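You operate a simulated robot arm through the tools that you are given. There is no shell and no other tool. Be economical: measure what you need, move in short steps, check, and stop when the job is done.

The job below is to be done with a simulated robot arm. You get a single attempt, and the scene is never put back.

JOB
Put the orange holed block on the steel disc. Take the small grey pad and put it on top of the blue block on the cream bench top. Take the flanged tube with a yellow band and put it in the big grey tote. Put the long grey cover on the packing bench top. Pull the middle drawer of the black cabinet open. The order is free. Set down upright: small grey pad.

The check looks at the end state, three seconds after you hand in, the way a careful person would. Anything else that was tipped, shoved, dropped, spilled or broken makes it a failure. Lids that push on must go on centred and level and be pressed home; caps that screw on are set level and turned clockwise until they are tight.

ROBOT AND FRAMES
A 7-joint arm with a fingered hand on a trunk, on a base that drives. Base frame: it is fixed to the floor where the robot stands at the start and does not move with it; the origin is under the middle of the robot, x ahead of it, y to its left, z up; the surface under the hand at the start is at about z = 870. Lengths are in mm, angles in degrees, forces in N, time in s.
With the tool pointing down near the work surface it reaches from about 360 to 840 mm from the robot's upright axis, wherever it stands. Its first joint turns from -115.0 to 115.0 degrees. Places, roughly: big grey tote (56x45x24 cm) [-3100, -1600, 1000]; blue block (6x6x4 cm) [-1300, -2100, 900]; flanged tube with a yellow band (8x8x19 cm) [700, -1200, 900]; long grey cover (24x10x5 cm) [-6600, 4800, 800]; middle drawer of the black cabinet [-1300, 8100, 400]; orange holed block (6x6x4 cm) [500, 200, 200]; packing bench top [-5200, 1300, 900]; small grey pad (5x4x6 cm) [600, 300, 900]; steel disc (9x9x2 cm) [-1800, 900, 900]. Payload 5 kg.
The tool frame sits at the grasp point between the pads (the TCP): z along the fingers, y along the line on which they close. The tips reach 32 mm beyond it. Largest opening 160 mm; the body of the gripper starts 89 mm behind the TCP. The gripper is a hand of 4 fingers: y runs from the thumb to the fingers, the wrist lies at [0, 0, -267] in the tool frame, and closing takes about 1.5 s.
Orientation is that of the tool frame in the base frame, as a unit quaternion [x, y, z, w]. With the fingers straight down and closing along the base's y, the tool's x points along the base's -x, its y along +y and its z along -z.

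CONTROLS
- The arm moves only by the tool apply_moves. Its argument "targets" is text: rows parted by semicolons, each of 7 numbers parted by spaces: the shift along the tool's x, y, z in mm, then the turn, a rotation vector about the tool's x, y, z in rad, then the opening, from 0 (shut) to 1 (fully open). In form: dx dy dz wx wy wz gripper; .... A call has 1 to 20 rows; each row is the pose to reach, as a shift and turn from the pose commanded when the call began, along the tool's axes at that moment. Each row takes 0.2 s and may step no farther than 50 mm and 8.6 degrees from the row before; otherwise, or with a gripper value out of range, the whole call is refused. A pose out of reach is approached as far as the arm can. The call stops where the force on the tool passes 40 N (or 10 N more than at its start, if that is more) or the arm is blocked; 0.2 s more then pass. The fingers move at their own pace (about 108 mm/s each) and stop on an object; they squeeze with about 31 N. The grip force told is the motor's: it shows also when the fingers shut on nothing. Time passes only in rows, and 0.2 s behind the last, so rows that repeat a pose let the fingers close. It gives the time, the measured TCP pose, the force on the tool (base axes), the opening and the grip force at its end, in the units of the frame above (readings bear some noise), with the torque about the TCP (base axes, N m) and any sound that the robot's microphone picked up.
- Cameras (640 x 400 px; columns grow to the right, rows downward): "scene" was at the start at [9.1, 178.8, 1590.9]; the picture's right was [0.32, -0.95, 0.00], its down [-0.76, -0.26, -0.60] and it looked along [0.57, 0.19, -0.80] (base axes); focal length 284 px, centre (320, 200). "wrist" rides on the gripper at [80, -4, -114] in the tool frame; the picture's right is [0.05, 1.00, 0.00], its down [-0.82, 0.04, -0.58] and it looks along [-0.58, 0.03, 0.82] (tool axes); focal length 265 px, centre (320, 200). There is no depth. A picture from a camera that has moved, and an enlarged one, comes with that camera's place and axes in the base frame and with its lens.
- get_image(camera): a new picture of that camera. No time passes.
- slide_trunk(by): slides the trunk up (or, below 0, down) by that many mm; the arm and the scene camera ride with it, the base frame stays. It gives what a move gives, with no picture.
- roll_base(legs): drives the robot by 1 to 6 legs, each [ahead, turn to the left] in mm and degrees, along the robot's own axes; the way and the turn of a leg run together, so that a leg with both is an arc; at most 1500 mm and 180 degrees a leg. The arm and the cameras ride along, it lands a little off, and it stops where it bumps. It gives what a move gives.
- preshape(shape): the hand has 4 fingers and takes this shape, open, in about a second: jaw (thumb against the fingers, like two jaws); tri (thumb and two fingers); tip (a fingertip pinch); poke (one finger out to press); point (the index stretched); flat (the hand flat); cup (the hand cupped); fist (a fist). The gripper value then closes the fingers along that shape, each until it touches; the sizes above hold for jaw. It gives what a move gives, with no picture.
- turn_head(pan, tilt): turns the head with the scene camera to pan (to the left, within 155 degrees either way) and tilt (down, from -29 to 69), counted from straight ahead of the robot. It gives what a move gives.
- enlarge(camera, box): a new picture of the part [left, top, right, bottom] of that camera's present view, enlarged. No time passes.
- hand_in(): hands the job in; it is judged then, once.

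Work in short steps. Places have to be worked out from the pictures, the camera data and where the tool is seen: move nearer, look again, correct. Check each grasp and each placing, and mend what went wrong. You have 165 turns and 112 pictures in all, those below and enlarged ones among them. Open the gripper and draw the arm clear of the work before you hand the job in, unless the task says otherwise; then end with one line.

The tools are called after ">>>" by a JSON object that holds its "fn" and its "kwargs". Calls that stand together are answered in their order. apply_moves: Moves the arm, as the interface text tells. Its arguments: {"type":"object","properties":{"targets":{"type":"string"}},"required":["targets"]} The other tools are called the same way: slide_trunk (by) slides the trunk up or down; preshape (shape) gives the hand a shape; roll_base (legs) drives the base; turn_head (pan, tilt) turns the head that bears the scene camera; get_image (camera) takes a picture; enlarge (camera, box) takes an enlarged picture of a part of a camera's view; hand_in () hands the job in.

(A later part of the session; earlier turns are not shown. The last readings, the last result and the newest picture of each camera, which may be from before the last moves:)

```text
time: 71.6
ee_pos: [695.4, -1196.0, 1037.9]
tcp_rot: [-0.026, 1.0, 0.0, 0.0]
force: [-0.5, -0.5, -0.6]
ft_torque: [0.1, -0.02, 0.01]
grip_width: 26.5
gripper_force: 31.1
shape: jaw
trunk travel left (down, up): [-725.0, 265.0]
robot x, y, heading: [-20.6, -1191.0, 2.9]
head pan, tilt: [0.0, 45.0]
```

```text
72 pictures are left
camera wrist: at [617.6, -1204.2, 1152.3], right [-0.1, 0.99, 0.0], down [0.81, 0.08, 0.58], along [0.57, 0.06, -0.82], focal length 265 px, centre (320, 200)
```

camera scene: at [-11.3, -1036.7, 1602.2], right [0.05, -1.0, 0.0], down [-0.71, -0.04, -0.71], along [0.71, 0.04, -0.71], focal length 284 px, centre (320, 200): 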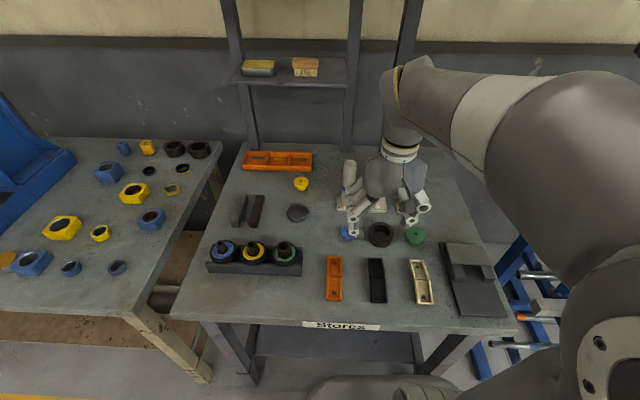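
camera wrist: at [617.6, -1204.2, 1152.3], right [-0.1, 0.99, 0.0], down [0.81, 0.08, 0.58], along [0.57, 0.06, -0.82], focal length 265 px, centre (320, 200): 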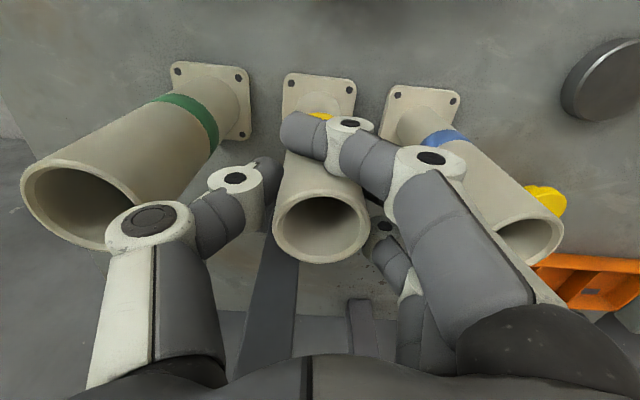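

Held well. I lift straight up and check the grip.

>>> {"fn": "apply_moves", "kwargs": {"targets": "0 0 -20 0 0 0 0; 0 0 -60 0 0 0 0; 0 0 -110 0 0 0 0; 0 0 -150 0 0 0 0"}}

>>> {"fn": "slide_trunk", "kwargs": {"by": 200}}

>>> {"fn": "apply_moves", "kwargs": {"targets": "50 0 0 0 0 0 0; 100 0 0 0 0 0 0; 150 0 0 0 0 0 0; 200 0 0 0 0 0 0; 250 0 0 0 0 0 0; 290 0 0 0 0 0 0"}}

>>> {"fn": "get_image", "kwargs": {"camera": "scene"}}

```text
time: 72.6
ee_pos: [696.5, -1194.5, 1185.5]
tcp_rot: [-0.026, 1.0, 0.0, -0.001]
force: [-0.2, 0.7, -4.9]
ft_torque: [-0.02, 0.07, 0.0]
grip_width: 25.4
gripper_force: 30.4
shape: jaw
trunk travel left (down, up): [-725.0, 265.0]
robot x, y, heading: [-21.5, -1190.6, 3.0]
head pan, tilt: [0.0, 45.0]
```

```text
time: 74.8
ee_pos: [697.4, -1195.1, 1386.0]
tcp_rot: [-0.026, 1.0, 0.001, -0.001]
force: [-0.6, -0.8, -3.5]
ft_torque: [0.05, 0.04, 0.0]
grip_width: 25.6
gripper_force: 31.0
shape: jaw
trunk travel left (down, up): [-925.0, 65.0]
robot x, y, heading: [-26.9, -1192.7, 3.2]
head pan, tilt: [0.0, 45.0]
```

```text
time: 76.2
ee_pos: [405.5, -1211.1, 1384.6]
tcp_rot: [-0.027, 1.0, 0.001, 0.001]
force: [-0.7, 0.0, -3.8]
ft_torque: [-0.02, -0.03, -0.03]
grip_width: 25.3
gripper_force: 31.2
shape: jaw
trunk travel left (down, up): [-925.0, 65.0]
robot x, y, heading: [-22.7, -1191.1, 3.1]
head pan, tilt: [0.0, 45.0]
```

```text
71 pictures are left
camera scene: at [-12.9, -1036.7, 1802.2], right [0.05, -1.0, 0.0], down [-0.71, -0.04, -0.71], along [0.71, 0.04, -0.71], focal length 284 px, centre (320, 200)
```

scene: 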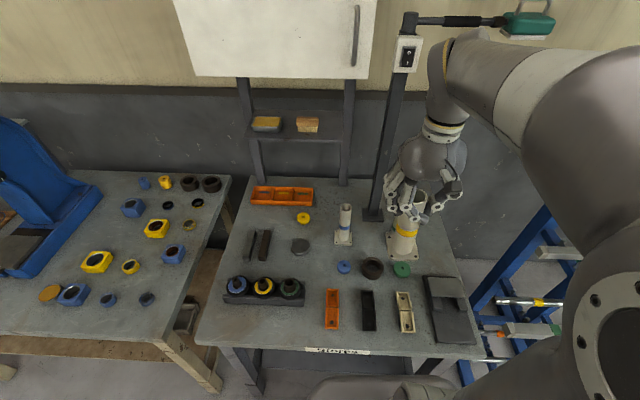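

Tube held vertically. The tote bench lies beyond the cream bench; I drive round the south side to about (-2400, -2750) and look.

>>> {"fn": "roll_base", "kwargs": {"legs": [[-300, 0], [0, -104.9], [790, 0], [788, 0], [0, -78.1]]}}

>>> {"fn": "turn_head", "kwargs": {"pan": 0, "tilt": 20}}

>>> {"fn": "get_image", "kwargs": {"camera": "scene"}}

```text
time: 93.8
ee_pos: [-1113.2, -2688.9, 1384.1]
tcp_rot: [1.0, -0.025, 0.0, 0.0]
force: [0.3, 0.3, -3.8]
ft_torque: [0.01, -0.01, 0.0]
grip_width: 25.1
gripper_force: 31.2
shape: jaw
trunk travel left (down, up): [-925.0, 65.0]
robot x, y, heading: [-684.9, -2749.0, 176.9]
head pan, tilt: [0.0, 45.0]
```

```text
time: 94.7
ee_pos: [-1113.2, -2688.8, 1382.6]
tcp_rot: [1.0, -0.025, -0.001, 0.0]
force: [-0.4, -0.1, -3.9]
ft_torque: [-0.03, 0.02, 0.01]
grip_width: 25.2
gripper_force: 31.3
shape: jaw
trunk travel left (down, up): [-925.0, 65.0]
robot x, y, heading: [-689.5, -2750.3, 177.0]
head pan, tilt: [0.0, 20.0]
```

```text
70 pictures are left
camera scene: at [-728.6, -2906.8, 1840.8], right [0.05, 1.0, 0.0], down [0.34, -0.02, -0.94], along [-0.94, 0.05, -0.34], focal length 284 px, centre (320, 200)
```

scene: 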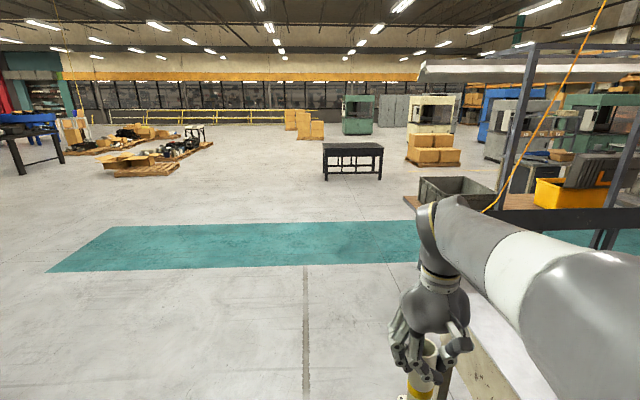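

The tote is on the south end of the bench. I drive west 1150 mm and look toward it.

>>> {"fn": "roll_base", "kwargs": {"legs": [[1150, 0], [0, -30]]}}

>>> {"fn": "turn_head", "kwargs": {"pan": -5, "tilt": 28}}

>>> {"fn": "get_image", "kwargs": {"camera": "scene"}}

```text
time: 102.0
ee_pos: [-2183.2, -2423.5, 1385.3]
tcp_rot: [0.959, -0.282, 0.001, 0.0]
force: [-0.1, 0.3, -4.7]
ft_torque: [-0.06, -0.03, 0.01]
grip_width: 25.4
gripper_force: 31.1
shape: jaw
trunk travel left (down, up): [-925.0, 65.0]
robot x, y, heading: [-1844.2, -2690.9, 147.1]
head pan, tilt: [0.0, 20.0]
```

```text
time: 102.7
ee_pos: [-2183.1, -2424.7, 1384.7]
tcp_rot: [0.959, -0.282, -0.001, -0.001]
force: [0.3, -0.2, -4.3]
ft_torque: [-0.02, -0.01, 0.03]
grip_width: 25.2
gripper_force: 31.0
shape: jaw
trunk travel left (down, up): [-925.0, 65.0]
robot x, y, heading: [-1841.5, -2692.9, 147.4]
head pan, tilt: [-5.0, 28.0]
```

```text
69 pictures are left
camera scene: at [-1951.9, -2800.4, 1828.1], right [0.61, 0.79, 0.0], down [0.37, -0.29, -0.88], along [-0.7, 0.54, -0.47], focal length 284 px, centre (320, 200)
```

scene: 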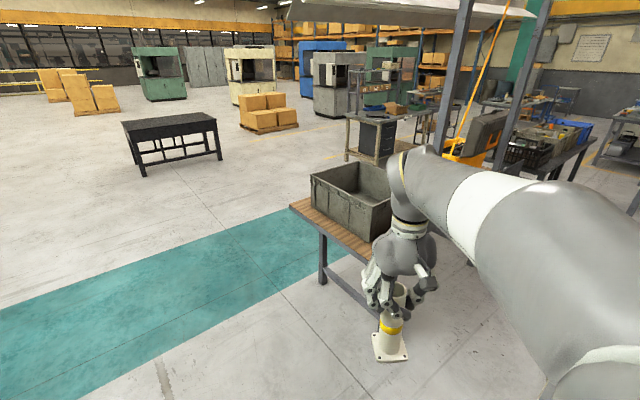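

Tote spans about x -3310…-2783, y -1850…-1400. I drive to about (-3050, -2290) and face north.

>>> {"fn": "roll_base", "kwargs": {"legs": [[0, 14.2], [1272, 0], [0, -71.6]]}}

>>> {"fn": "turn_head", "kwargs": {"pan": 0, "tilt": 48}}

>>> {"fn": "get_image", "kwargs": {"camera": "scene"}}

```text
time: 113.1
ee_pos: [-3008.3, -1854.9, 1383.7]
tcp_rot: [0.709, -0.706, 0.0, 0.0]
force: [0.8, -0.5, -4.1]
ft_torque: [-0.03, -0.02, 0.01]
grip_width: 25.2
gripper_force: 30.8
shape: jaw
trunk travel left (down, up): [-925.0, 65.0]
robot x, y, heading: [-3046.0, -2286.0, 90.3]
head pan, tilt: [-5.0, 28.0]
```

```text
time: 113.9
ee_pos: [-3008.9, -1855.0, 1383.6]
tcp_rot: [0.708, -0.706, 0.0, 0.0]
force: [0.1, 0.1, -3.9]
ft_torque: [-0.06, 0.06, 0.01]
grip_width: 25.3
gripper_force: 31.3
shape: jaw
trunk travel left (down, up): [-925.0, 65.0]
robot x, y, heading: [-3045.9, -2283.2, 90.3]
head pan, tilt: [0.0, 48.0]
```

```text
68 pictures are left
camera scene: at [-3204.7, -2267.4, 1798.1], right [1.0, 0.0, 0.0], down [0.0, -0.74, -0.67], along [0.0, 0.67, -0.74], focal length 284 px, centre (320, 200)
```

scene: 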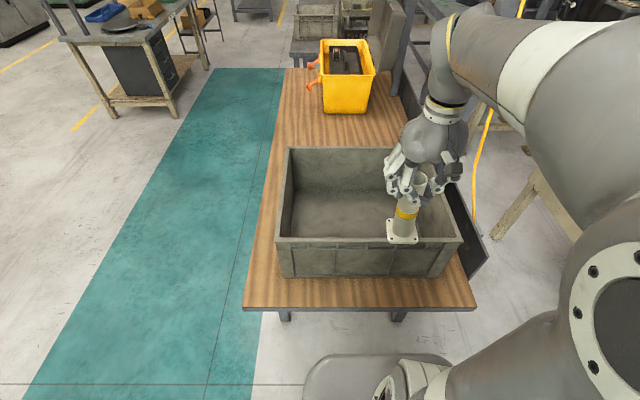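

The tote interior is centred at about (-3061, -1595). I carry the tube over its middle, then lower it.

>>> {"fn": "apply_moves", "kwargs": {"targets": "-43 10 0 0 0 0 0; -86 20 0 0 0 0 0; -129 30 0 0 0 0 0; -172 40 0 0 0 0 0; -215 51 0 0 0 0 0; -225 51 50 0 0 0 0; -225 51 100 0 0 0 0; -225 51 150 0 0 0 0; -225 51 200 0 0 0 0; -225 51 250 0 0 0 0; -225 51 280 0 0 0 0; -225 51 290 0 0 0 0"}}

>>> {"fn": "get_image", "kwargs": {"camera": "scene"}}

```text
refused: row 6 steps farther than a row can; nothing moved
```

```text
67 pictures are left
camera scene: at [-3204.7, -2267.4, 1798.1], right [1.0, 0.0, 0.0], down [0.0, -0.74, -0.67], along [0.0, 0.67, -0.74], focal length 284 px, centre (320, 200)
```

scene: 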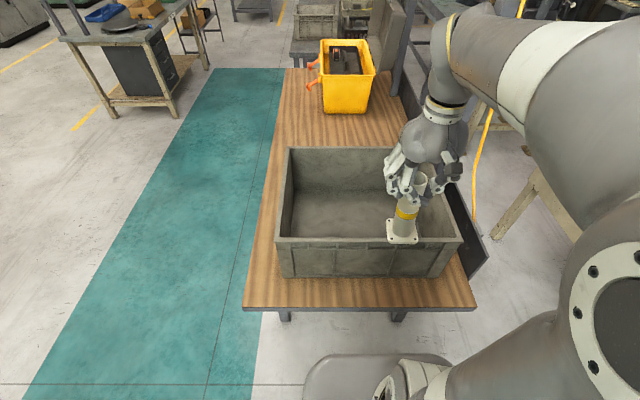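

One row stepped too far; I resend with the step corrected.

>>> {"fn": "apply_moves", "kwargs": {"targets": "-45 10 0 0 0 0 0; -90 20 0 0 0 0 0; -135 30 0 0 0 0 0; -180 40 0 0 0 0 0; -225 51 0 0 0 0 0; -225 51 50 0 0 0 0; -225 51 100 0 0 0 0; -225 51 150 0 0 0 0; -225 51 200 0 0 0 0; -225 51 250 0 0 0 0; -225 51 280 0 0 0 0; -225 51 290 0 0 0 0"}}

>>> {"fn": "get_image", "kwargs": {"camera": "scene"}}

```text
time: 116.5
ee_pos: [-3062.5, -1629.6, 1092.0]
tcp_rot: [0.708, -0.706, 0.0, 0.0]
force: [0.2, 0.1, -4.0]
ft_torque: [-0.01, 0.0, 0.01]
grip_width: 25.2
gripper_force: 30.9
shape: jaw
trunk travel left (down, up): [-925.0, 65.0]
robot x, y, heading: [-3049.5, -2282.3, 90.4]
head pan, tilt: [0.0, 48.0]
```

```text
66 pictures are left
camera scene: at [-3204.8, -2267.2, 1798.1], right [1.0, 0.0, 0.0], down [0.0, -0.74, -0.67], along [0.0, 0.67, -0.74], focal length 284 px, centre (320, 200)
```

scene: 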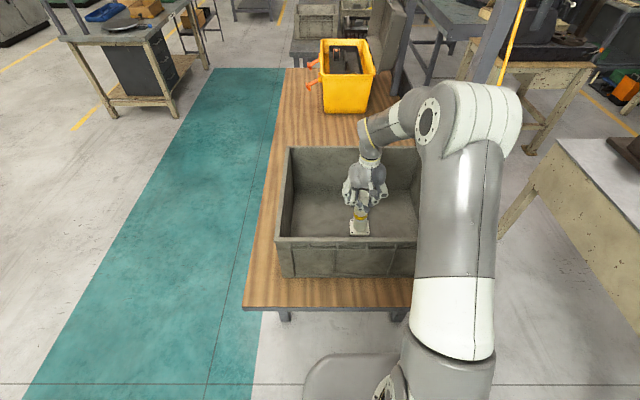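

The tube hangs inside the tote. I lower in small steps to contact.

>>> {"fn": "apply_moves", "kwargs": {"targets": "0 0 8 0 0 0 0; 0 0 16 0 0 0 0; 0 0 22 0 0 0 0; 0 0 26 0 0 0 0; 0 0 29 0 0 0 0; 0 0 32 0 0 0 0"}}

>>> {"fn": "apply_moves", "kwargs": {"targets": "0 0 3 0 0 0 0; 0 0 6 0 0 0 0; 0 0 9 0 0 0 0"}}

```text
time: 117.9
ee_pos: [-3060.8, -1630.1, 1061.0]
tcp_rot: [0.709, -0.706, 0.0, 0.0]
force: [0.9, -1.1, -4.0]
ft_torque: [-0.01, 0.0, 0.02]
grip_width: 25.0
gripper_force: 30.7
shape: jaw
trunk travel left (down, up): [-925.0, 65.0]
robot x, y, heading: [-3046.6, -2285.4, 90.3]
head pan, tilt: [0.0, 48.0]
```

```text
time: 118.7
ee_pos: [-3061.4, -1629.3, 1053.4]
tcp_rot: [0.709, -0.706, 0.001, -0.001]
force: [0.2, 0.8, -4.0]
ft_torque: [-0.04, 0.0, -0.03]
grip_width: 25.3
gripper_force: 31.2
shape: jaw
trunk travel left (down, up): [-925.0, 65.0]
robot x, y, heading: [-3047.8, -2285.3, 90.6]
head pan, tilt: [0.0, 48.0]
```

Not down yet; I go on.

>>> {"fn": "apply_moves", "kwargs": {"targets": "0 0 3 0 0 0 0; 0 0 6 0 0 0 0; 0 0 9 0 0 0 0; 0 0 12 0 0 0 0"}}

>>> {"fn": "enlarge", "kwargs": {"camera": "scene", "box": [300, 140, 430, 260]}}

```text
time: 119.7
ee_pos: [-3059.2, -1629.8, 1043.8]
tcp_rot: [0.708, -0.706, -0.001, -0.001]
force: [4.8, -4.9, 18.7]
ft_torque: [0.1, 0.01, -0.03]
grip_width: 26.0
gripper_force: 31.0
shape: jaw
trunk travel left (down, up): [-925.0, 65.0]
robot x, y, heading: [-3047.6, -2285.3, 90.4]
head pan, tilt: [0.0, 48.0]
```

```text
3.33 times, centred on (365, 200) of scene
camera zoom: at [-3204.0, -2270.4, 1798.6], right [1.0, 0.0, 0.0], down [0.0, -0.74, -0.67], along [0.0, 0.67, -0.74], focal length 945 px, centre (170, 200)
```

zoom: 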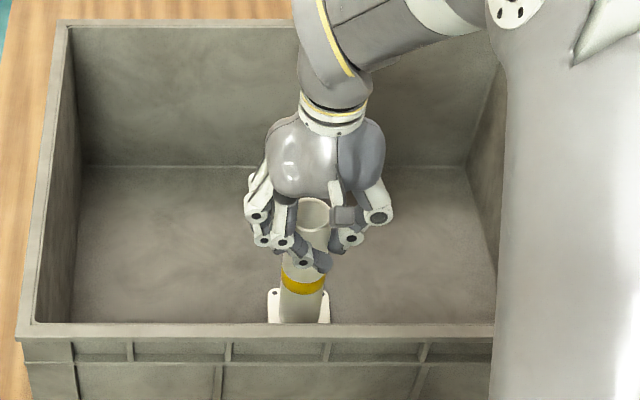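

Tube stands on the tote floor. I ease up 1 mm, open, and rise straight.

>>> {"fn": "apply_moves", "kwargs": {"targets": "0 0 -1 0 0 0 0.1; 0 0 -1 0 0 0 0.2; 0 0 -1 0 0 0 0.3; 0 0 -1 0 0 0 0.4; 0 0 -1 0 0 0 0.5; 0 0 -1 0 0 0 0.5; 0 0 -20 0 0 0 0.5; 0 0 -60 0 0 0 0.5; 0 0 -110 0 0 0 0.5; 0 0 -160 0 0 0 0.5; 0 0 -210 0 0 0 0.5; 0 0 -260 0 0 0 0.5; 50 0 -260 0 0 0 0.5; 100 0 -260 0 0 0 0.5; 150 0 -260 0 0 0 0.5; 200 0 -260 0 0 0 0.5; 230 0 -260 0 0 0 0.5"}}

>>> {"fn": "get_image", "kwargs": {"camera": "scene"}}

```text
time: 123.3
ee_pos: [-3059.8, -1860.4, 1301.2]
tcp_rot: [0.708, -0.706, -0.001, -0.001]
force: [0.0, -0.1, -1.0]
ft_torque: [0.03, 0.03, 0.0]
grip_width: 79.3
gripper_force: 0.1
shape: jaw
trunk travel left (down, up): [-925.0, 65.0]
robot x, y, heading: [-3048.9, -2284.8, 90.4]
head pan, tilt: [0.0, 48.0]
```

```text
64 pictures are left
camera scene: at [-3204.8, -2269.0, 1798.0], right [1.0, 0.0, 0.0], down [0.0, -0.74, -0.67], along [0.0, 0.67, -0.74], focal length 284 px, centre (320, 200)
```

scene: 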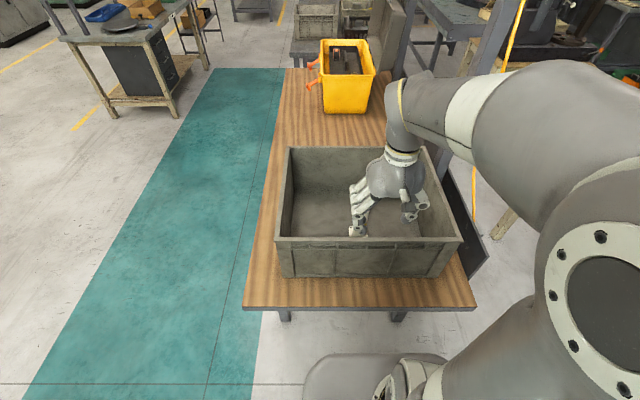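

Tube released. Next, the cover to the northwest; I look that way.

>>> {"fn": "turn_head", "kwargs": {"pan": 28, "tilt": 15}}

>>> {"fn": "get_image", "kwargs": {"camera": "scene"}}

```text
time: 124.3
ee_pos: [-3058.0, -1858.5, 1299.7]
tcp_rot: [0.708, -0.706, -0.001, 0.0]
force: [1.1, 0.0, -0.6]
ft_torque: [0.02, 0.01, 0.02]
grip_width: 79.6
gripper_force: 0.1
shape: jaw
trunk travel left (down, up): [-925.0, 65.0]
robot x, y, heading: [-3045.1, -2283.6, 90.2]
head pan, tilt: [28.0, 15.0]
```

```text
63 pictures are left
camera scene: at [-3248.6, -2264.0, 1849.0], right [0.88, 0.47, 0.0], down [0.12, -0.23, -0.97], along [-0.46, 0.85, -0.26], focal length 284 px, centre (320, 200)
```

scene: 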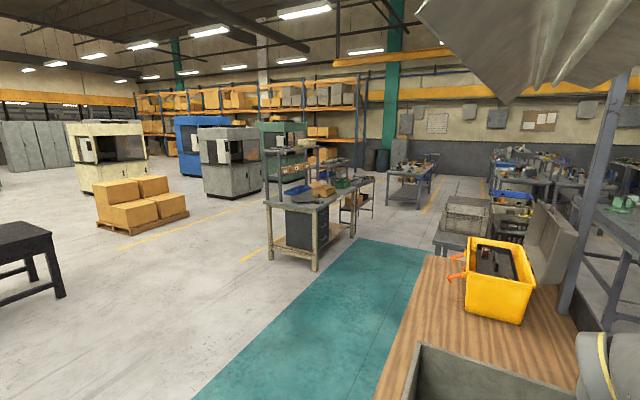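

The packing bench spans about x -5650…-4880, y 620…1950. I drive along its west side to about (-6450, 200), then face north.

>>> {"fn": "roll_base", "kwargs": {"legs": [[-100, 0], [0, 53.3], [1450, 0], [1450, 0], [1300, 0], [0, -53]]}}

>>> {"fn": "turn_head", "kwargs": {"pan": 0, "tilt": 14}}

>>> {"fn": "get_image", "kwargs": {"camera": "scene"}}

```text
time: 150.1
ee_pos: [-6477.2, 577.1, 1300.2]
tcp_rot: [0.709, -0.705, 0.0, 0.0]
force: [0.2, 0.2, 0.3]
ft_torque: [-0.02, 0.04, -0.03]
grip_width: 79.1
gripper_force: 0.0
shape: jaw
trunk travel left (down, up): [-925.0, 65.0]
robot x, y, heading: [-6465.2, 151.7, 90.2]
head pan, tilt: [28.0, 15.0]
```

```text
time: 151.1
ee_pos: [-6476.7, 576.3, 1300.5]
tcp_rot: [0.709, -0.705, 0.0, -0.001]
force: [0.2, 0.2, -0.2]
ft_torque: [-0.04, -0.01, 0.01]
grip_width: 78.9
gripper_force: 0.0
shape: jaw
trunk travel left (down, up): [-925.0, 65.0]
robot x, y, heading: [-6464.7, 150.8, 90.6]
head pan, tilt: [0.0, 14.0]
```

```text
62 pictures are left
camera scene: at [-6621.6, 182.0, 1850.7], right [1.0, 0.01, 0.0], down [0.0, -0.24, -0.97], along [-0.01, 0.97, -0.24], focal length 284 px, centre (320, 200)
```

scene: 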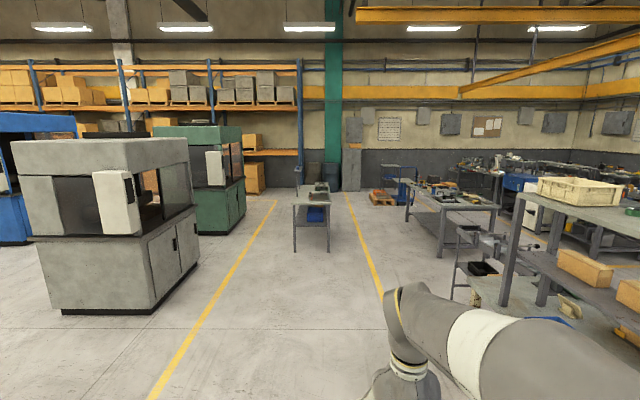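

The cover's bench is straight ahead. I enlarge it.

>>> {"fn": "enlarge", "kwargs": {"camera": "scene", "box": [270, 160, 350, 260]}}

>>> {"fn": "enlarge", "kwargs": {"camera": "scene", "box": [420, 160, 640, 340]}}

```text
4.00 times, centred on (310, 210) of scene
camera zoom: at [-6621.6, 182.0, 1850.7], right [1.0, 0.01, 0.0], down [0.0, -0.24, -0.97], along [-0.01, 0.97, -0.24], focal length 1134 px, centre (360, 160)
```

zoom: 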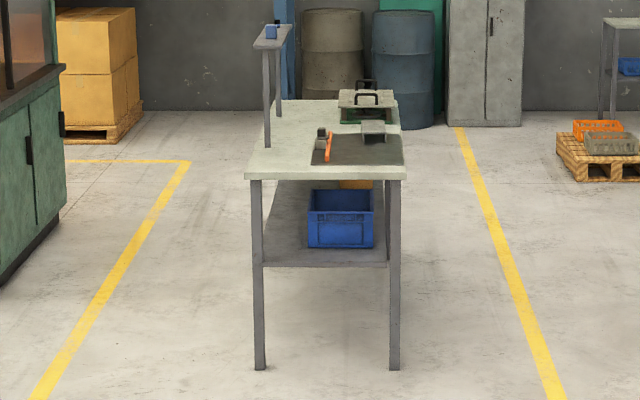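

```text
2.22 times, centred on (530, 250) of scene
camera zoom: at [-6621.6, 182.0, 1850.7], right [1.0, 0.01, 0.0], down [0.0, -0.24, -0.97], along [-0.01, 0.97, -0.24], focal length 630 px, centre (-147, 89)
```

zoom: 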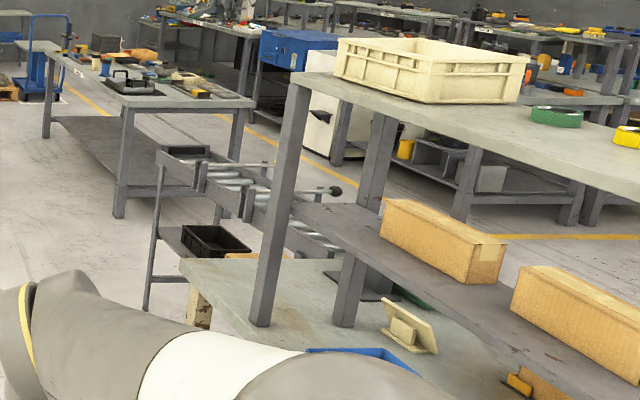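

The cover lies at the east side of that narrow bench. I drive to about (-5920, 4800) and face west.

>>> {"fn": "roll_base", "kwargs": {"legs": [[0, -7.3], [1500, 0], [1500, 0], [1450, 0], [230, 0], [0, 97]]}}

>>> {"fn": "turn_head", "kwargs": {"pan": 0, "tilt": 40}}

>>> {"fn": "get_image", "kwargs": {"camera": "scene"}}

```text
time: 178.4
ee_pos: [-6364.6, 4794.2, 1300.0]
tcp_rot: [1.0, 0.007, 0.0, 0.0]
force: [0.0, 0.9, -0.8]
ft_torque: [-0.01, -0.01, 0.05]
grip_width: 79.3
gripper_force: 0.0
shape: jaw
trunk travel left (down, up): [-925.0, 65.0]
robot x, y, heading: [-5936.3, 4812.5, -179.1]
head pan, tilt: [0.0, 14.0]
```

```text
time: 179.3
ee_pos: [-6363.5, 4794.5, 1299.0]
tcp_rot: [1.0, 0.007, 0.0, 0.0]
force: [-0.1, 0.3, 0.7]
ft_torque: [-0.01, 0.0, -0.03]
grip_width: 79.3
gripper_force: 0.0
shape: jaw
trunk travel left (down, up): [-925.0, 65.0]
robot x, y, heading: [-5940.8, 4809.5, -179.3]
head pan, tilt: [0.0, 40.0]
```

```text
59 pictures are left
camera scene: at [-5962.4, 4651.8, 1809.6], right [-0.02, 1.0, 0.0], down [0.64, 0.01, -0.77], along [-0.77, -0.01, -0.64], focal length 284 px, centre (320, 200)
```

scene: 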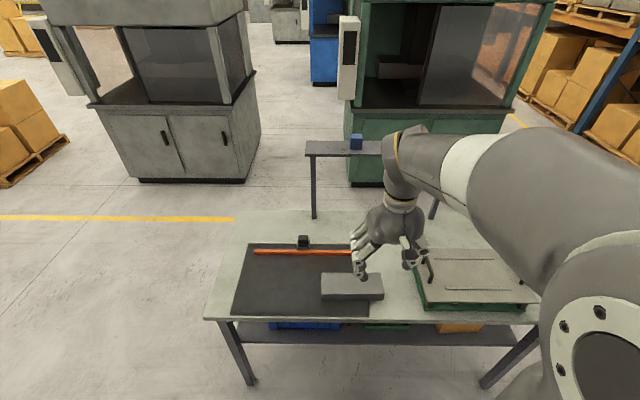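

The cover lies along y. I enlarge it for shape and position.

>>> {"fn": "enlarge", "kwargs": {"camera": "scene", "box": [300, 250, 410, 320]}}

>>> {"fn": "get_image", "kwargs": {"camera": "wrist"}}

```text
5.71 times, centred on (355, 285) of scene
camera zoom: at [-5962.4, 4651.8, 1809.6], right [-0.02, 1.0, 0.0], down [0.64, 0.01, -0.77], along [-0.77, -0.01, -0.64], focal length 1621 px, centre (120, -286)
```

zoom: 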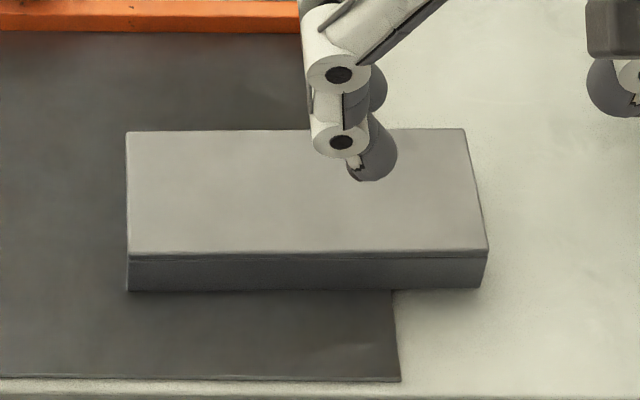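

```text
57 pictures are left
camera wrist: at [-6283.2, 4799.2, 1414.3], right [0.07, -1.0, 0.0], down [-0.81, -0.05, 0.58], along [-0.58, -0.04, -0.82], focal length 265 px, centre (320, 200)
```

wrist: 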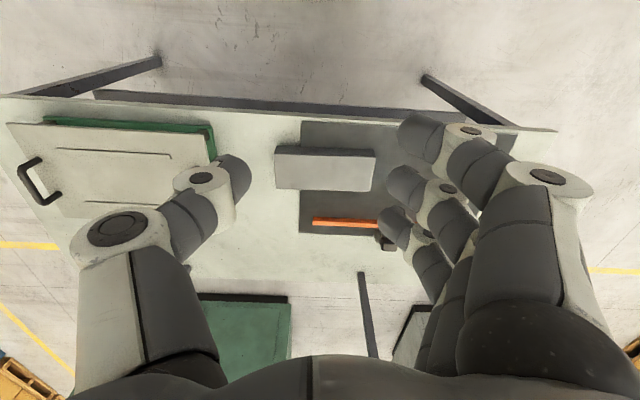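

Cover: centre ≈ (-6612, 4768), top z ≈ 842, bottom ≈ 800, aligned with y. I rotate the hand 90° so it closes across the 100 mm width, moving above it.

>>> {"fn": "apply_moves", "kwargs": {"targets": "-22 2 25 0 0 0.143 0.85; -45 4 50 0 0 0.286 0.85; -68 6 75 0 0 0.428 0.85; -90 8 100 0 0 0.571 0.85; -113 10 125 0 0 0.714 0.85; -135 12 150 0 0 0.857 0.85; -158 14 175 0 0 1 0.85; -180 16 200 0 0 1.143 0.85; -203 18 225 0 0 1.285 0.85; -226 20 250 0 0 1.428 0.85; -248 22 280 0 0 1.571 0.85; -248 22 300 0 0 1.571 0.85"}}

>>> {"fn": "get_image", "kwargs": {"camera": "wrist"}}

>>> {"fn": "enlarge", "kwargs": {"camera": "scene", "box": [280, 200, 440, 320]}}

```text
time: 181.9
ee_pos: [-6609.9, 4769.3, 999.0]
tcp_rot: [0.712, -0.702, -0.001, 0.0]
force: [0.8, -0.6, 0.4]
ft_torque: [0.02, 0.01, -0.01]
grip_width: 135.6
gripper_force: 0.1
shape: jaw
trunk travel left (down, up): [-925.0, 65.0]
robot x, y, heading: [-5937.0, 4809.7, -179.2]
head pan, tilt: [0.0, 40.0]
```

```text
56 pictures are left
camera wrist: at [-6604.3, 4689.3, 1113.6], right [-1.0, -0.06, 0.0], down [-0.05, 0.82, 0.58], along [-0.04, 0.58, -0.82], focal length 265 px, centre (320, 200)
```

wrist: 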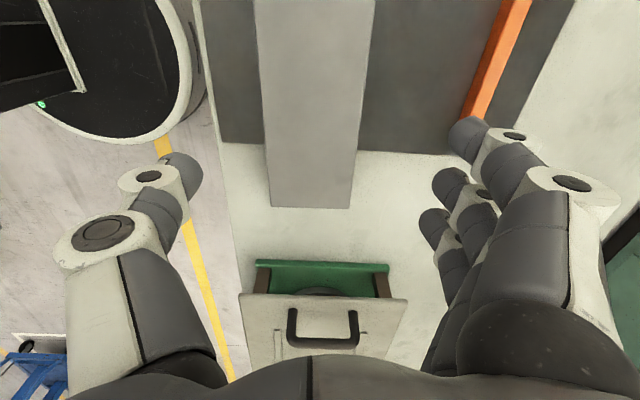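

```text
3.33 times, centred on (360, 260) of scene
camera zoom: at [-5962.1, 4652.0, 1809.6], right [-0.02, 1.0, 0.0], down [0.64, 0.01, -0.77], along [-0.77, -0.01, -0.64], focal length 945 px, centre (187, 0)
```

zoom: 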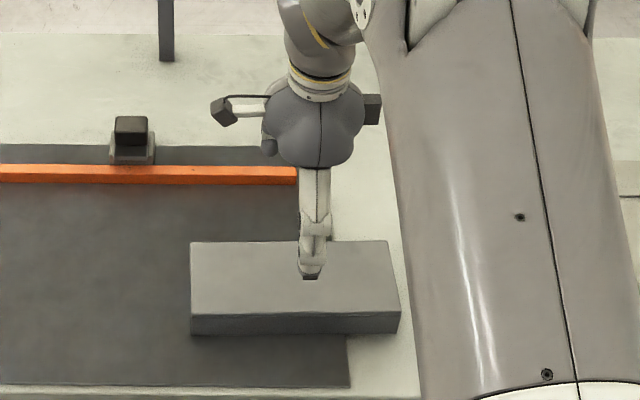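

Well aligned (cover centre x ≈ -6606). I descend to TCP z ≈ 842.

>>> {"fn": "apply_moves", "kwargs": {"targets": "0 -3 40 0 0 0 0.85; 0 -3 80 0 0 0 0.85; 0 -3 120 0 0 0 0.85; 0 -3 145 0 0 0 0.85; 0 -3 157 0 0 0 0.85"}}

>>> {"fn": "enlarge", "kwargs": {"camera": "scene", "box": [280, 220, 440, 320]}}

```text
time: 183.1
ee_pos: [-6609.3, 4767.6, 843.5]
tcp_rot: [0.712, -0.702, -0.001, 0.0]
force: [0.1, -0.5, -0.5]
ft_torque: [0.03, 0.0, -0.03]
grip_width: 135.6
gripper_force: 0.0
shape: jaw
trunk travel left (down, up): [-925.0, 65.0]
robot x, y, heading: [-5940.5, 4810.0, -178.9]
head pan, tilt: [0.0, 40.0]
```

```text
4.00 times, centred on (360, 270) of scene
camera zoom: at [-5962.8, 4651.8, 1809.5], right [-0.02, 1.0, 0.0], down [0.64, 0.01, -0.77], along [-0.77, -0.01, -0.64], focal length 1134 px, centre (160, -80)
```

zoom: 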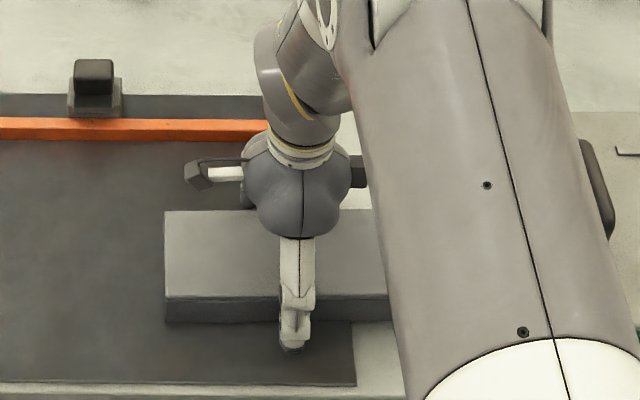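

Thumb is in front of the near face. I close and lift slightly.

>>> {"fn": "apply_moves", "kwargs": {"targets": "0 0 0 0 0 0 0.7; 0 0 0 0 0 0 0.6; 0 0 0 0 0 0 0.5; 0 0 0 0 0 0 0.3; 0 0 0 0 0 0 0.2; 0 0 0 0 0 0 0; 0 0 0 0 0 0 0; 0 0 0 0 0 0 0; 0 0 0 0 0 0 0; 0 0 -20 0 0 0 0; 0 0 -50 0 0 0 0"}}

>>> {"fn": "get_image", "kwargs": {"camera": "wrist"}}

>>> {"fn": "enlarge", "kwargs": {"camera": "scene", "box": [280, 220, 440, 320]}}

```text
time: 185.5
ee_pos: [-6609.3, 4769.0, 892.7]
tcp_rot: [0.712, -0.702, 0.0, 0.0]
force: [1.1, -0.4, -2.7]
ft_torque: [0.03, 0.01, -0.02]
grip_width: 92.7
gripper_force: 30.8
shape: jaw
trunk travel left (down, up): [-925.0, 65.0]
robot x, y, heading: [-5938.7, 4809.2, -179.0]
head pan, tilt: [0.0, 40.0]
```

```text
53 pictures are left
camera wrist: at [-6602.7, 4688.0, 1006.6], right [-1.0, -0.07, 0.0], down [-0.05, 0.81, 0.58], along [-0.04, 0.58, -0.82], focal length 265 px, centre (320, 200)
```

wrist: 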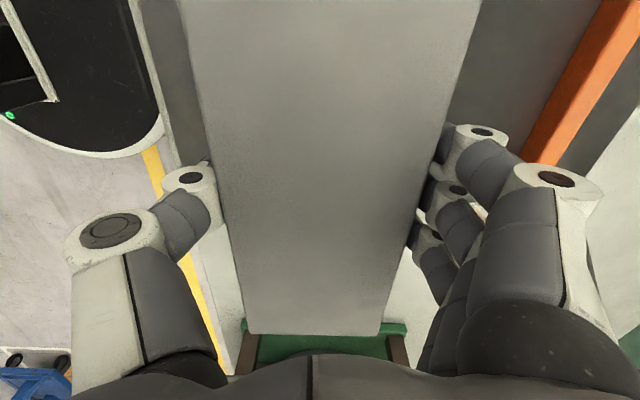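

```text
4.00 times, centred on (360, 270) of scene
camera zoom: at [-5962.0, 4651.9, 1809.4], right [-0.02, 1.0, 0.0], down [0.64, 0.01, -0.77], along [-0.77, -0.01, -0.64], focal length 1134 px, centre (160, -80)
```

zoom: 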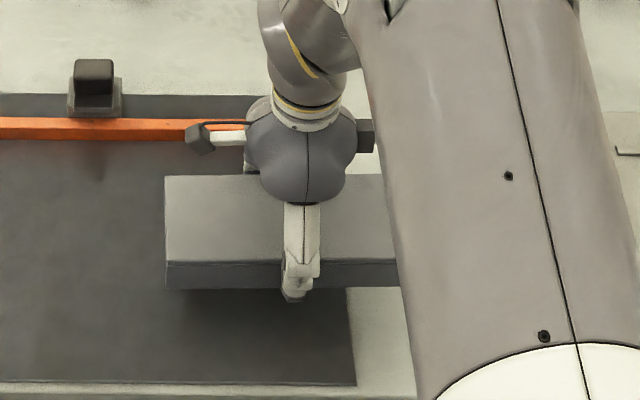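

Cover held level. I lift, retract, and drive toward the packing bench's west side.

>>> {"fn": "apply_moves", "kwargs": {"targets": "0 0 -50 0 0 0 0; 0 0 -100 0 0 0 0; 0 0 -150 0 0 0 0; 0 0 -200 0 0 0 0; 0 0 -250 0 0 0 0; 0 0 -300 0 0 0 0; 0 -45 -300 0 0 0 0; 0 -90 -300 0 0 0 0; 0 -135 -300 0 0 0 0; 0 -180 -300 0 0 0 0; 0 -225 -300 0 0 0 0"}}

>>> {"fn": "roll_base", "kwargs": {"legs": [[0, 82], [1200, 0], [1200, 0], [1130, 0], [0, 97]]}}

>>> {"fn": "turn_head", "kwargs": {"pan": 0, "tilt": 32}}

>>> {"fn": "get_image", "kwargs": {"camera": "scene"}}

```text
time: 187.9
ee_pos: [-6383.2, 4773.9, 1191.3]
tcp_rot: [0.713, -0.701, -0.001, 0.001]
force: [0.7, 0.3, -2.7]
ft_torque: [-0.02, 0.05, -0.01]
grip_width: 92.9
gripper_force: 30.8
shape: jaw
trunk travel left (down, up): [-925.0, 65.0]
robot x, y, heading: [-5938.9, 4809.0, -178.8]
head pan, tilt: [0.0, 40.0]
```

```text
time: 212.6
ee_pos: [-5897.1, 1335.9, 1192.0]
tcp_rot: [0.712, 0.702, 0.001, -0.001]
force: [-1.4, 0.5, -3.0]
ft_torque: [0.02, -0.01, 0.01]
grip_width: 92.5
gripper_force: 30.7
shape: jaw
trunk travel left (down, up): [-925.0, 65.0]
robot x, y, heading: [-6344.4, 1309.8, -1.1]
head pan, tilt: [0.0, 40.0]
```

```text
time: 213.3
ee_pos: [-5896.9, 1335.0, 1191.7]
tcp_rot: [0.712, 0.702, 0.0, 0.0]
force: [-0.1, 0.4, -3.8]
ft_torque: [-0.02, 0.0, -0.01]
grip_width: 92.5
gripper_force: 31.5
shape: jaw
trunk travel left (down, up): [-925.0, 65.0]
robot x, y, heading: [-6340.3, 1315.1, -0.7]
head pan, tilt: [0.0, 32.0]
```

```text
51 pictures are left
camera scene: at [-6313.7, 1466.0, 1821.7], right [-0.01, -1.0, 0.0], down [-0.53, 0.01, -0.85], along [0.85, -0.01, -0.53], focal length 284 px, centre (320, 200)
```

scene: 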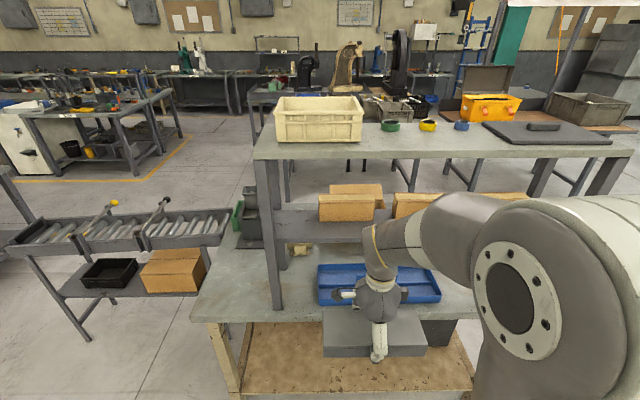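

The free part of the packing bench surface is its north end (y ≈ 1650–1926, left of the shelf post). I move north to y ≈ 1850 and face it.

>>> {"fn": "roll_base", "kwargs": {"legs": [[0, 90.9], [540, 0], [0, -90], [150, 0]]}}

>>> {"fn": "apply_moves", "kwargs": {"targets": "0 0 0 0 0 -0.143 0; 0 0 0 0 0 -0.286 0; 0 0 0 0 0 -0.428 0; 0 0 0 0 0 -0.571 0; 0 0 0 0 0 -0.714 0; 0 0 0 0 0 -0.857 0; 0 0 0 0 0 -1 0; 0 0 0 0 0 -1.143 0; 0 0 0 0 0 -1.285 0; 0 0 0 0 0 -1.428 0; 0 0 0 0 0 -1.571 0"}}

>>> {"fn": "turn_head", "kwargs": {"pan": -5, "tilt": 42}}

>>> {"fn": "get_image", "kwargs": {"camera": "scene"}}

```text
time: 225.0
ee_pos: [-5736.9, 1882.2, 1191.4]
tcp_rot: [0.708, 0.706, 0.0, 0.0]
force: [0.2, 0.4, -4.0]
ft_torque: [0.03, 0.05, -0.05]
grip_width: 92.5
gripper_force: 31.4
shape: jaw
trunk travel left (down, up): [-925.0, 65.0]
robot x, y, heading: [-6184.4, 1855.1, 0.1]
head pan, tilt: [0.0, 32.0]
```

```text
time: 227.4
ee_pos: [-5739.7, 1881.3, 1191.7]
tcp_rot: [-0.001, 1.0, -0.001, 0.0]
force: [-0.2, 0.6, -3.0]
ft_torque: [0.0, 0.01, 0.0]
grip_width: 92.2
gripper_force: 31.0
shape: jaw
trunk travel left (down, up): [-925.0, 65.0]
robot x, y, heading: [-6189.6, 1853.0, -0.1]
head pan, tilt: [0.0, 32.0]
```

```text
time: 228.1
ee_pos: [-5738.2, 1881.4, 1191.1]
tcp_rot: [0.003, 1.0, 0.0, 0.0]
force: [0.1, -0.1, -4.6]
ft_torque: [-0.01, 0.02, 0.0]
grip_width: 92.4
gripper_force: 31.0
shape: jaw
trunk travel left (down, up): [-925.0, 65.0]
robot x, y, heading: [-6186.2, 1849.7, -0.0]
head pan, tilt: [-5.0, 42.0]
```

```text
50 pictures are left
camera scene: at [-6162.4, 2000.4, 1806.6], right [-0.09, -1.0, 0.0], down [-0.67, 0.06, -0.74], along [0.74, -0.07, -0.67], focal length 284 px, centre (320, 200)
```

scene: 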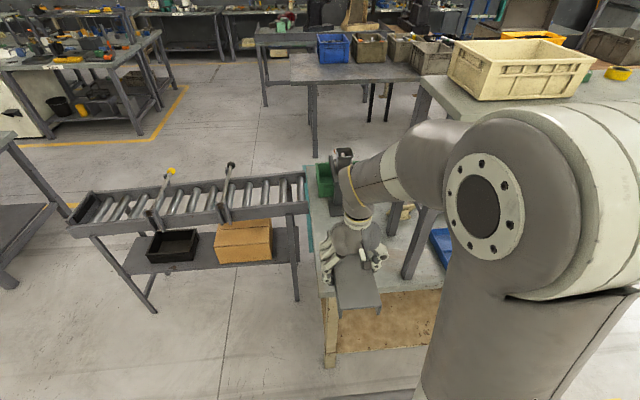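

I check the strip of bench top ahead with the wrist camera.

>>> {"fn": "get_image", "kwargs": {"camera": "wrist"}}

>>> {"fn": "enlarge", "kwargs": {"camera": "scene", "box": [300, 140, 450, 320]}}

```text
49 pictures are left
camera wrist: at [-5818.0, 1877.5, 1305.6], right [-0.05, 1.0, 0.0], down [0.82, 0.04, 0.58], along [0.58, 0.03, -0.82], focal length 265 px, centre (320, 200)
```

wrist: 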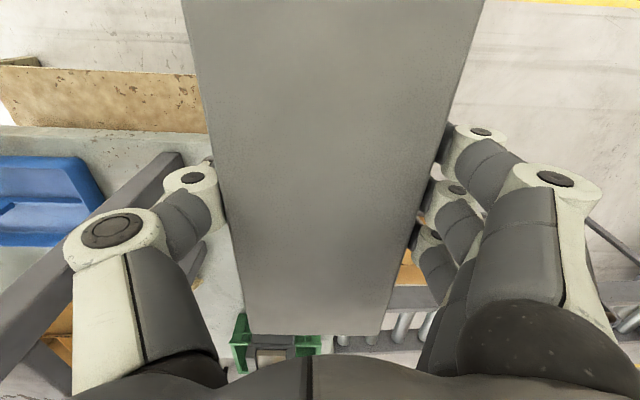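

```text
2.22 times, centred on (375, 230) of scene
camera zoom: at [-6162.4, 2000.4, 1806.6], right [-0.09, -1.0, 0.0], down [-0.67, 0.06, -0.74], along [0.74, -0.07, -0.67], focal length 630 px, centre (198, 133)
```

zoom: 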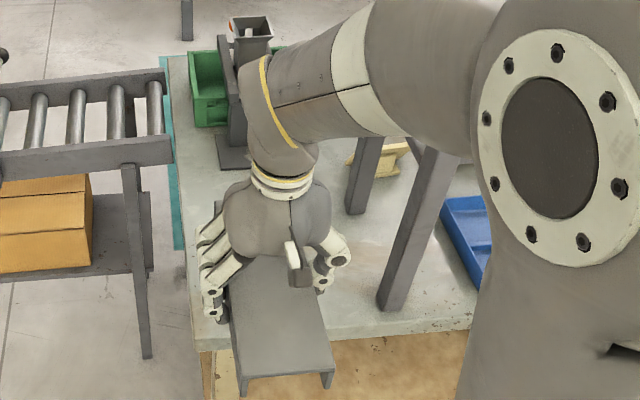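

The strip y 1640–1940, x -5640…-5230 is free. I put the cover at about (-5505, 1810) with its long axis along x: move over, then lower partway.

>>> {"fn": "apply_moves", "kwargs": {"targets": "-40 -12 0 0 0 0 0; -80 -24 0 0 0 0 0; -120 -36 0 0 0 0 0; -160 -48 0 0 0 0 0; -200 -60 0 0 0 0 0; -233 -71 0 0 0 0 0; -233 -71 40 0 0 0 0; -233 -71 80 0 0 0 0; -233 -71 120 0 0 0 0; -233 -71 160 0 0 0 0; -233 -71 200 0 0 0 0"}}

>>> {"fn": "get_image", "kwargs": {"camera": "scene"}}

```text
time: 230.5
ee_pos: [-5505.8, 1810.7, 989.9]
tcp_rot: [0.001, 1.0, 0.0, 0.001]
force: [1.4, 0.0, -3.3]
ft_torque: [0.01, 0.05, 0.02]
grip_width: 92.3
gripper_force: 31.4
shape: jaw
trunk travel left (down, up): [-925.0, 65.0]
robot x, y, heading: [-6186.2, 1853.5, -0.1]
head pan, tilt: [-5.0, 42.0]
```

```text
47 pictures are left
camera scene: at [-6161.2, 2000.1, 1806.6], right [-0.09, -1.0, 0.0], down [-0.67, 0.06, -0.74], along [0.74, -0.07, -0.67], focal length 284 px, centre (320, 200)
```

scene: 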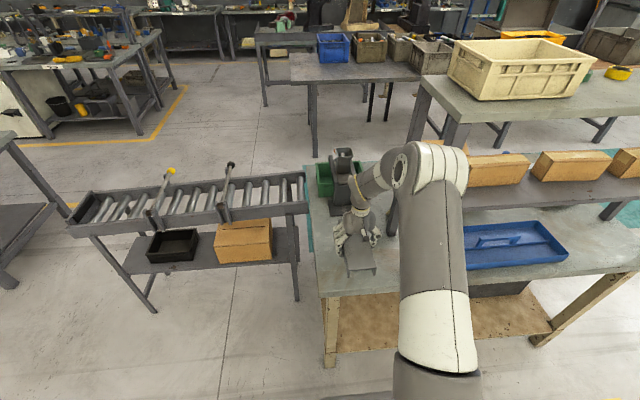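

The elbow is near the shelf post; I enlarge to check its clearance before lowering.

>>> {"fn": "enlarge", "kwargs": {"camera": "scene", "box": [310, 60, 500, 300]}}

```text
1.67 times, centred on (405, 180) of scene
camera zoom: at [-6161.2, 2000.1, 1806.6], right [-0.09, -1.0, 0.0], down [-0.67, 0.06, -0.74], along [0.74, -0.07, -0.67], focal length 473 px, centre (178, 233)
```

zoom: 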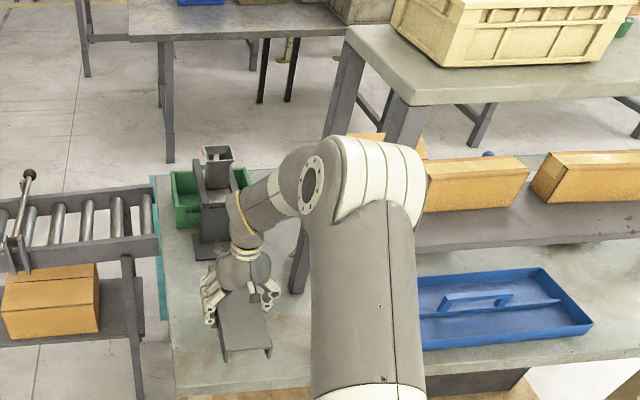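

The elbow is close to the shelf post, so I lower with the trunk (straight down) first.

>>> {"fn": "slide_trunk", "kwargs": {"by": -35}}

>>> {"fn": "enlarge", "kwargs": {"camera": "scene", "box": [315, 160, 435, 300]}}

```text
time: 231.3
ee_pos: [-5506.2, 1809.5, 955.8]
tcp_rot: [0.003, 1.0, 0.0, 0.001]
force: [-0.3, 0.0, -2.8]
ft_torque: [0.0, 0.03, -0.02]
grip_width: 92.2
gripper_force: 31.4
shape: jaw
trunk travel left (down, up): [-890.0, 100.0]
robot x, y, heading: [-6181.8, 1853.7, 0.1]
head pan, tilt: [-5.0, 42.0]
```

```text
2.86 times, centred on (375, 230) of scene
camera zoom: at [-6162.3, 2000.2, 1771.5], right [-0.09, -1.0, 0.0], down [-0.67, 0.06, -0.74], along [0.74, -0.07, -0.67], focal length 810 px, centre (163, 114)
```

zoom: 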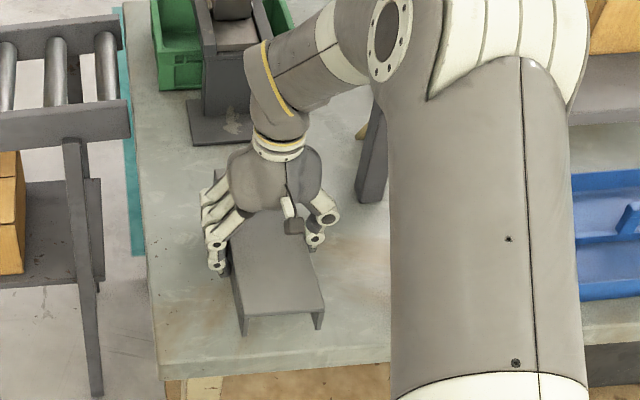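

Placement looks right and clear. I lower slowly with the arm until contact.

>>> {"fn": "apply_moves", "kwargs": {"targets": "0 0 4 0 0 0 0; 0 0 8 0 0 0 0; 0 0 12 0 0 0 0; 0 0 16 0 0 0 0; 0 0 20 0 0 0 0"}}

>>> {"fn": "apply_moves", "kwargs": {"targets": "0 0 3 0 0 0 0; 0 0 6 0 0 0 0; 0 0 9 0 0 0 0"}}

```text
time: 232.5
ee_pos: [-5506.8, 1810.5, 936.0]
tcp_rot: [0.001, 1.0, 0.0, 0.0]
force: [-0.9, 0.9, -4.0]
ft_torque: [-0.02, 0.0, 0.04]
grip_width: 92.1
gripper_force: 30.8
shape: jaw
trunk travel left (down, up): [-890.0, 100.0]
robot x, y, heading: [-6186.2, 1853.0, -0.3]
head pan, tilt: [-5.0, 42.0]
```

```text
time: 233.3
ee_pos: [-5506.6, 1810.9, 927.1]
tcp_rot: [0.002, 1.0, 0.0, -0.001]
force: [0.3, 0.0, -2.9]
ft_torque: [-0.02, 0.03, -0.02]
grip_width: 92.1
gripper_force: 31.4
shape: jaw
trunk travel left (down, up): [-890.0, 100.0]
robot x, y, heading: [-6185.3, 1850.3, -0.0]
head pan, tilt: [-5.0, 42.0]
```

Still free; continuing down.

>>> {"fn": "apply_moves", "kwargs": {"targets": "0 0 3 0 0 0 0; 0 0 6 0 0 0 0; 0 0 8 0 0 0 0"}}

>>> {"fn": "apply_moves", "kwargs": {"targets": "0 0 2 0 0 0 0; 0 0 4 0 0 0 0; 0 0 6 0 0 0 0"}}

```text
time: 234.1
ee_pos: [-5508.0, 1810.5, 918.4]
tcp_rot: [0.002, 1.0, -0.001, -0.001]
force: [-0.3, 0.2, -2.9]
ft_torque: [0.0, -0.01, -0.01]
grip_width: 92.0
gripper_force: 31.0
shape: jaw
trunk travel left (down, up): [-890.0, 100.0]
robot x, y, heading: [-6184.6, 1851.4, 0.0]
head pan, tilt: [-5.0, 42.0]
```

```text
time: 234.9
ee_pos: [-5506.9, 1809.5, 912.5]
tcp_rot: [0.001, 1.0, -0.001, 0.0]
force: [-0.1, -0.1, -4.5]
ft_torque: [-0.01, -0.01, -0.01]
grip_width: 92.1
gripper_force: 30.5
shape: jaw
trunk travel left (down, up): [-890.0, 100.0]
robot x, y, heading: [-6182.2, 1851.3, -0.2]
head pan, tilt: [-5.0, 42.0]
```

Still no contact; 2 mm steps further.

>>> {"fn": "apply_moves", "kwargs": {"targets": "0 0 2 0 0 0 0; 0 0 4 0 0 0 0; 0 0 6 0 0 0 0"}}

>>> {"fn": "enlarge", "kwargs": {"camera": "scene", "box": [315, 180, 435, 280]}}

```text
time: 235.7
ee_pos: [-5506.0, 1811.2, 908.7]
tcp_rot: [0.002, 1.0, -0.001, 0.0]
force: [-2.2, 0.1, 1.2]
ft_torque: [0.2, 0.03, 0.0]
grip_width: 91.9
gripper_force: 31.0
shape: jaw
trunk travel left (down, up): [-890.0, 100.0]
robot x, y, heading: [-6182.1, 1853.4, 0.2]
head pan, tilt: [-5.0, 42.0]
```

```text
4.00 times, centred on (375, 230) of scene
camera zoom: at [-6162.8, 2000.3, 1771.6], right [-0.09, -1.0, 0.0], down [-0.67, 0.06, -0.74], along [0.74, -0.07, -0.67], focal length 1134 px, centre (100, 80)
```

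zoom: 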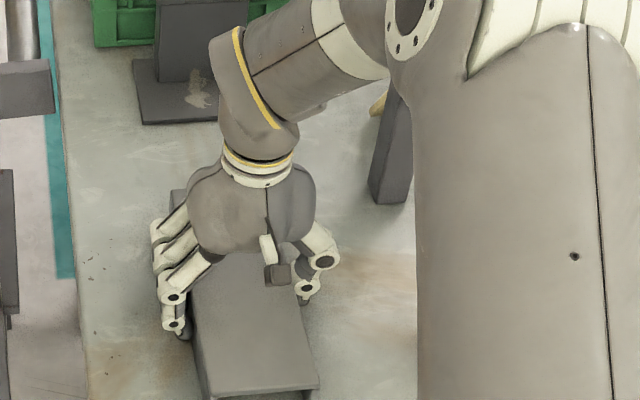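

Contact felt. One more millimetre, then open and rise.

>>> {"fn": "apply_moves", "kwargs": {"targets": "0 0 1 0 0 0 0; 0 0 1 0 0 0 0.3; 0 0 0 0 0 0 0.5; 0 0 0 0 0 0 0.65; 0 0 0 0 0 0 0.75; 0 0 0 0 0 0 0.85; 0 0 0 0 0 0 0.85; 0 0 0 0 0 0 0.85; 0 0 -10 0 0 0 0.85; 0 0 -30 0 0 0 0.85"}}

>>> {"fn": "slide_trunk", "kwargs": {"by": 100}}

>>> {"fn": "apply_moves", "kwargs": {"targets": "0 5 -40 0 0 0 0.6; 20 10 -80 0 0 0 0.5; 60 15 -100 0 0 0 0.5; 105 20 -100 0 0 0 0.5; 150 30 -100 0 0 0 0.5; 195 40 -100 0 0 0 0.5; 240 50 -100 0 0 0 0.5"}}

>>> {"fn": "get_image", "kwargs": {"camera": "scene"}}

```text
time: 237.9
ee_pos: [-5508.1, 1810.6, 937.9]
tcp_rot: [0.001, 1.0, -0.001, 0.0]
force: [-0.4, -0.2, -0.3]
ft_torque: [0.03, -0.02, 0.0]
grip_width: 135.8
gripper_force: 0.0
shape: jaw
trunk travel left (down, up): [-890.0, 100.0]
robot x, y, heading: [-6186.7, 1856.1, -0.0]
head pan, tilt: [-5.0, 42.0]
```

```text
time: 239.2
ee_pos: [-5507.8, 1810.8, 1036.8]
tcp_rot: [0.001, 1.0, -0.001, 0.0]
force: [-0.7, -0.2, -0.1]
ft_torque: [0.02, 0.02, 0.01]
grip_width: 135.6
gripper_force: 0.1
shape: jaw
trunk travel left (down, up): [-990.0, 0.0]
robot x, y, heading: [-6186.2, 1853.7, -0.2]
head pan, tilt: [-5.0, 42.0]
```

```text
time: 240.8
ee_pos: [-5750.3, 1861.0, 1137.0]
tcp_rot: [0.001, 1.0, 0.0, 0.0]
force: [-1.0, 0.2, -0.8]
ft_torque: [0.01, -0.05, 0.04]
grip_width: 80.6
gripper_force: 0.0
shape: jaw
trunk travel left (down, up): [-990.0, 0.0]
robot x, y, heading: [-6187.3, 1851.5, -0.1]
head pan, tilt: [-5.0, 42.0]
```

```text
43 pictures are left
camera scene: at [-6164.9, 2000.9, 1871.5], right [-0.09, -1.0, 0.0], down [-0.67, 0.06, -0.74], along [0.74, -0.07, -0.67], focal length 284 px, centre (320, 200)
```

scene: 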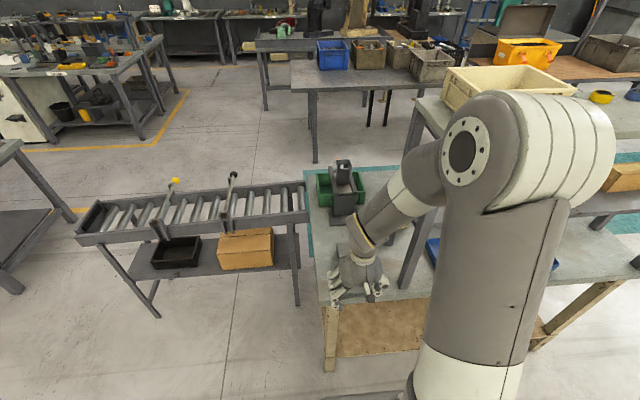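

Cover released. Next the drawer to the northeast; I look for a route that way.

>>> {"fn": "turn_head", "kwargs": {"pan": 38, "tilt": 14}}

>>> {"fn": "get_image", "kwargs": {"camera": "scene"}}

```text
time: 241.9
ee_pos: [-5747.3, 1860.2, 1136.1]
tcp_rot: [0.001, 1.0, 0.001, 0.0]
force: [-0.2, -0.1, -0.5]
ft_torque: [0.01, 0.0, 0.03]
grip_width: 80.9
gripper_force: 0.0
shape: jaw
trunk travel left (down, up): [-990.0, 0.0]
robot x, y, heading: [-6186.5, 1848.5, -0.3]
head pan, tilt: [38.0, 14.0]
```

```text
42 pictures are left
camera scene: at [-6172.0, 2065.0, 1915.6], right [0.61, -0.79, 0.0], down [-0.19, -0.15, -0.97], along [0.77, 0.59, -0.24], focal length 284 px, centre (320, 200)
```

scene: 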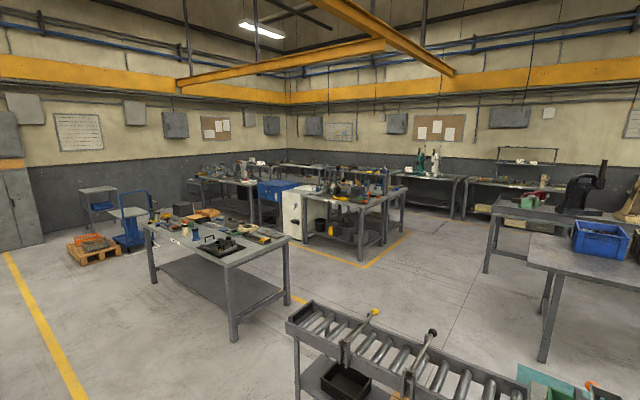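

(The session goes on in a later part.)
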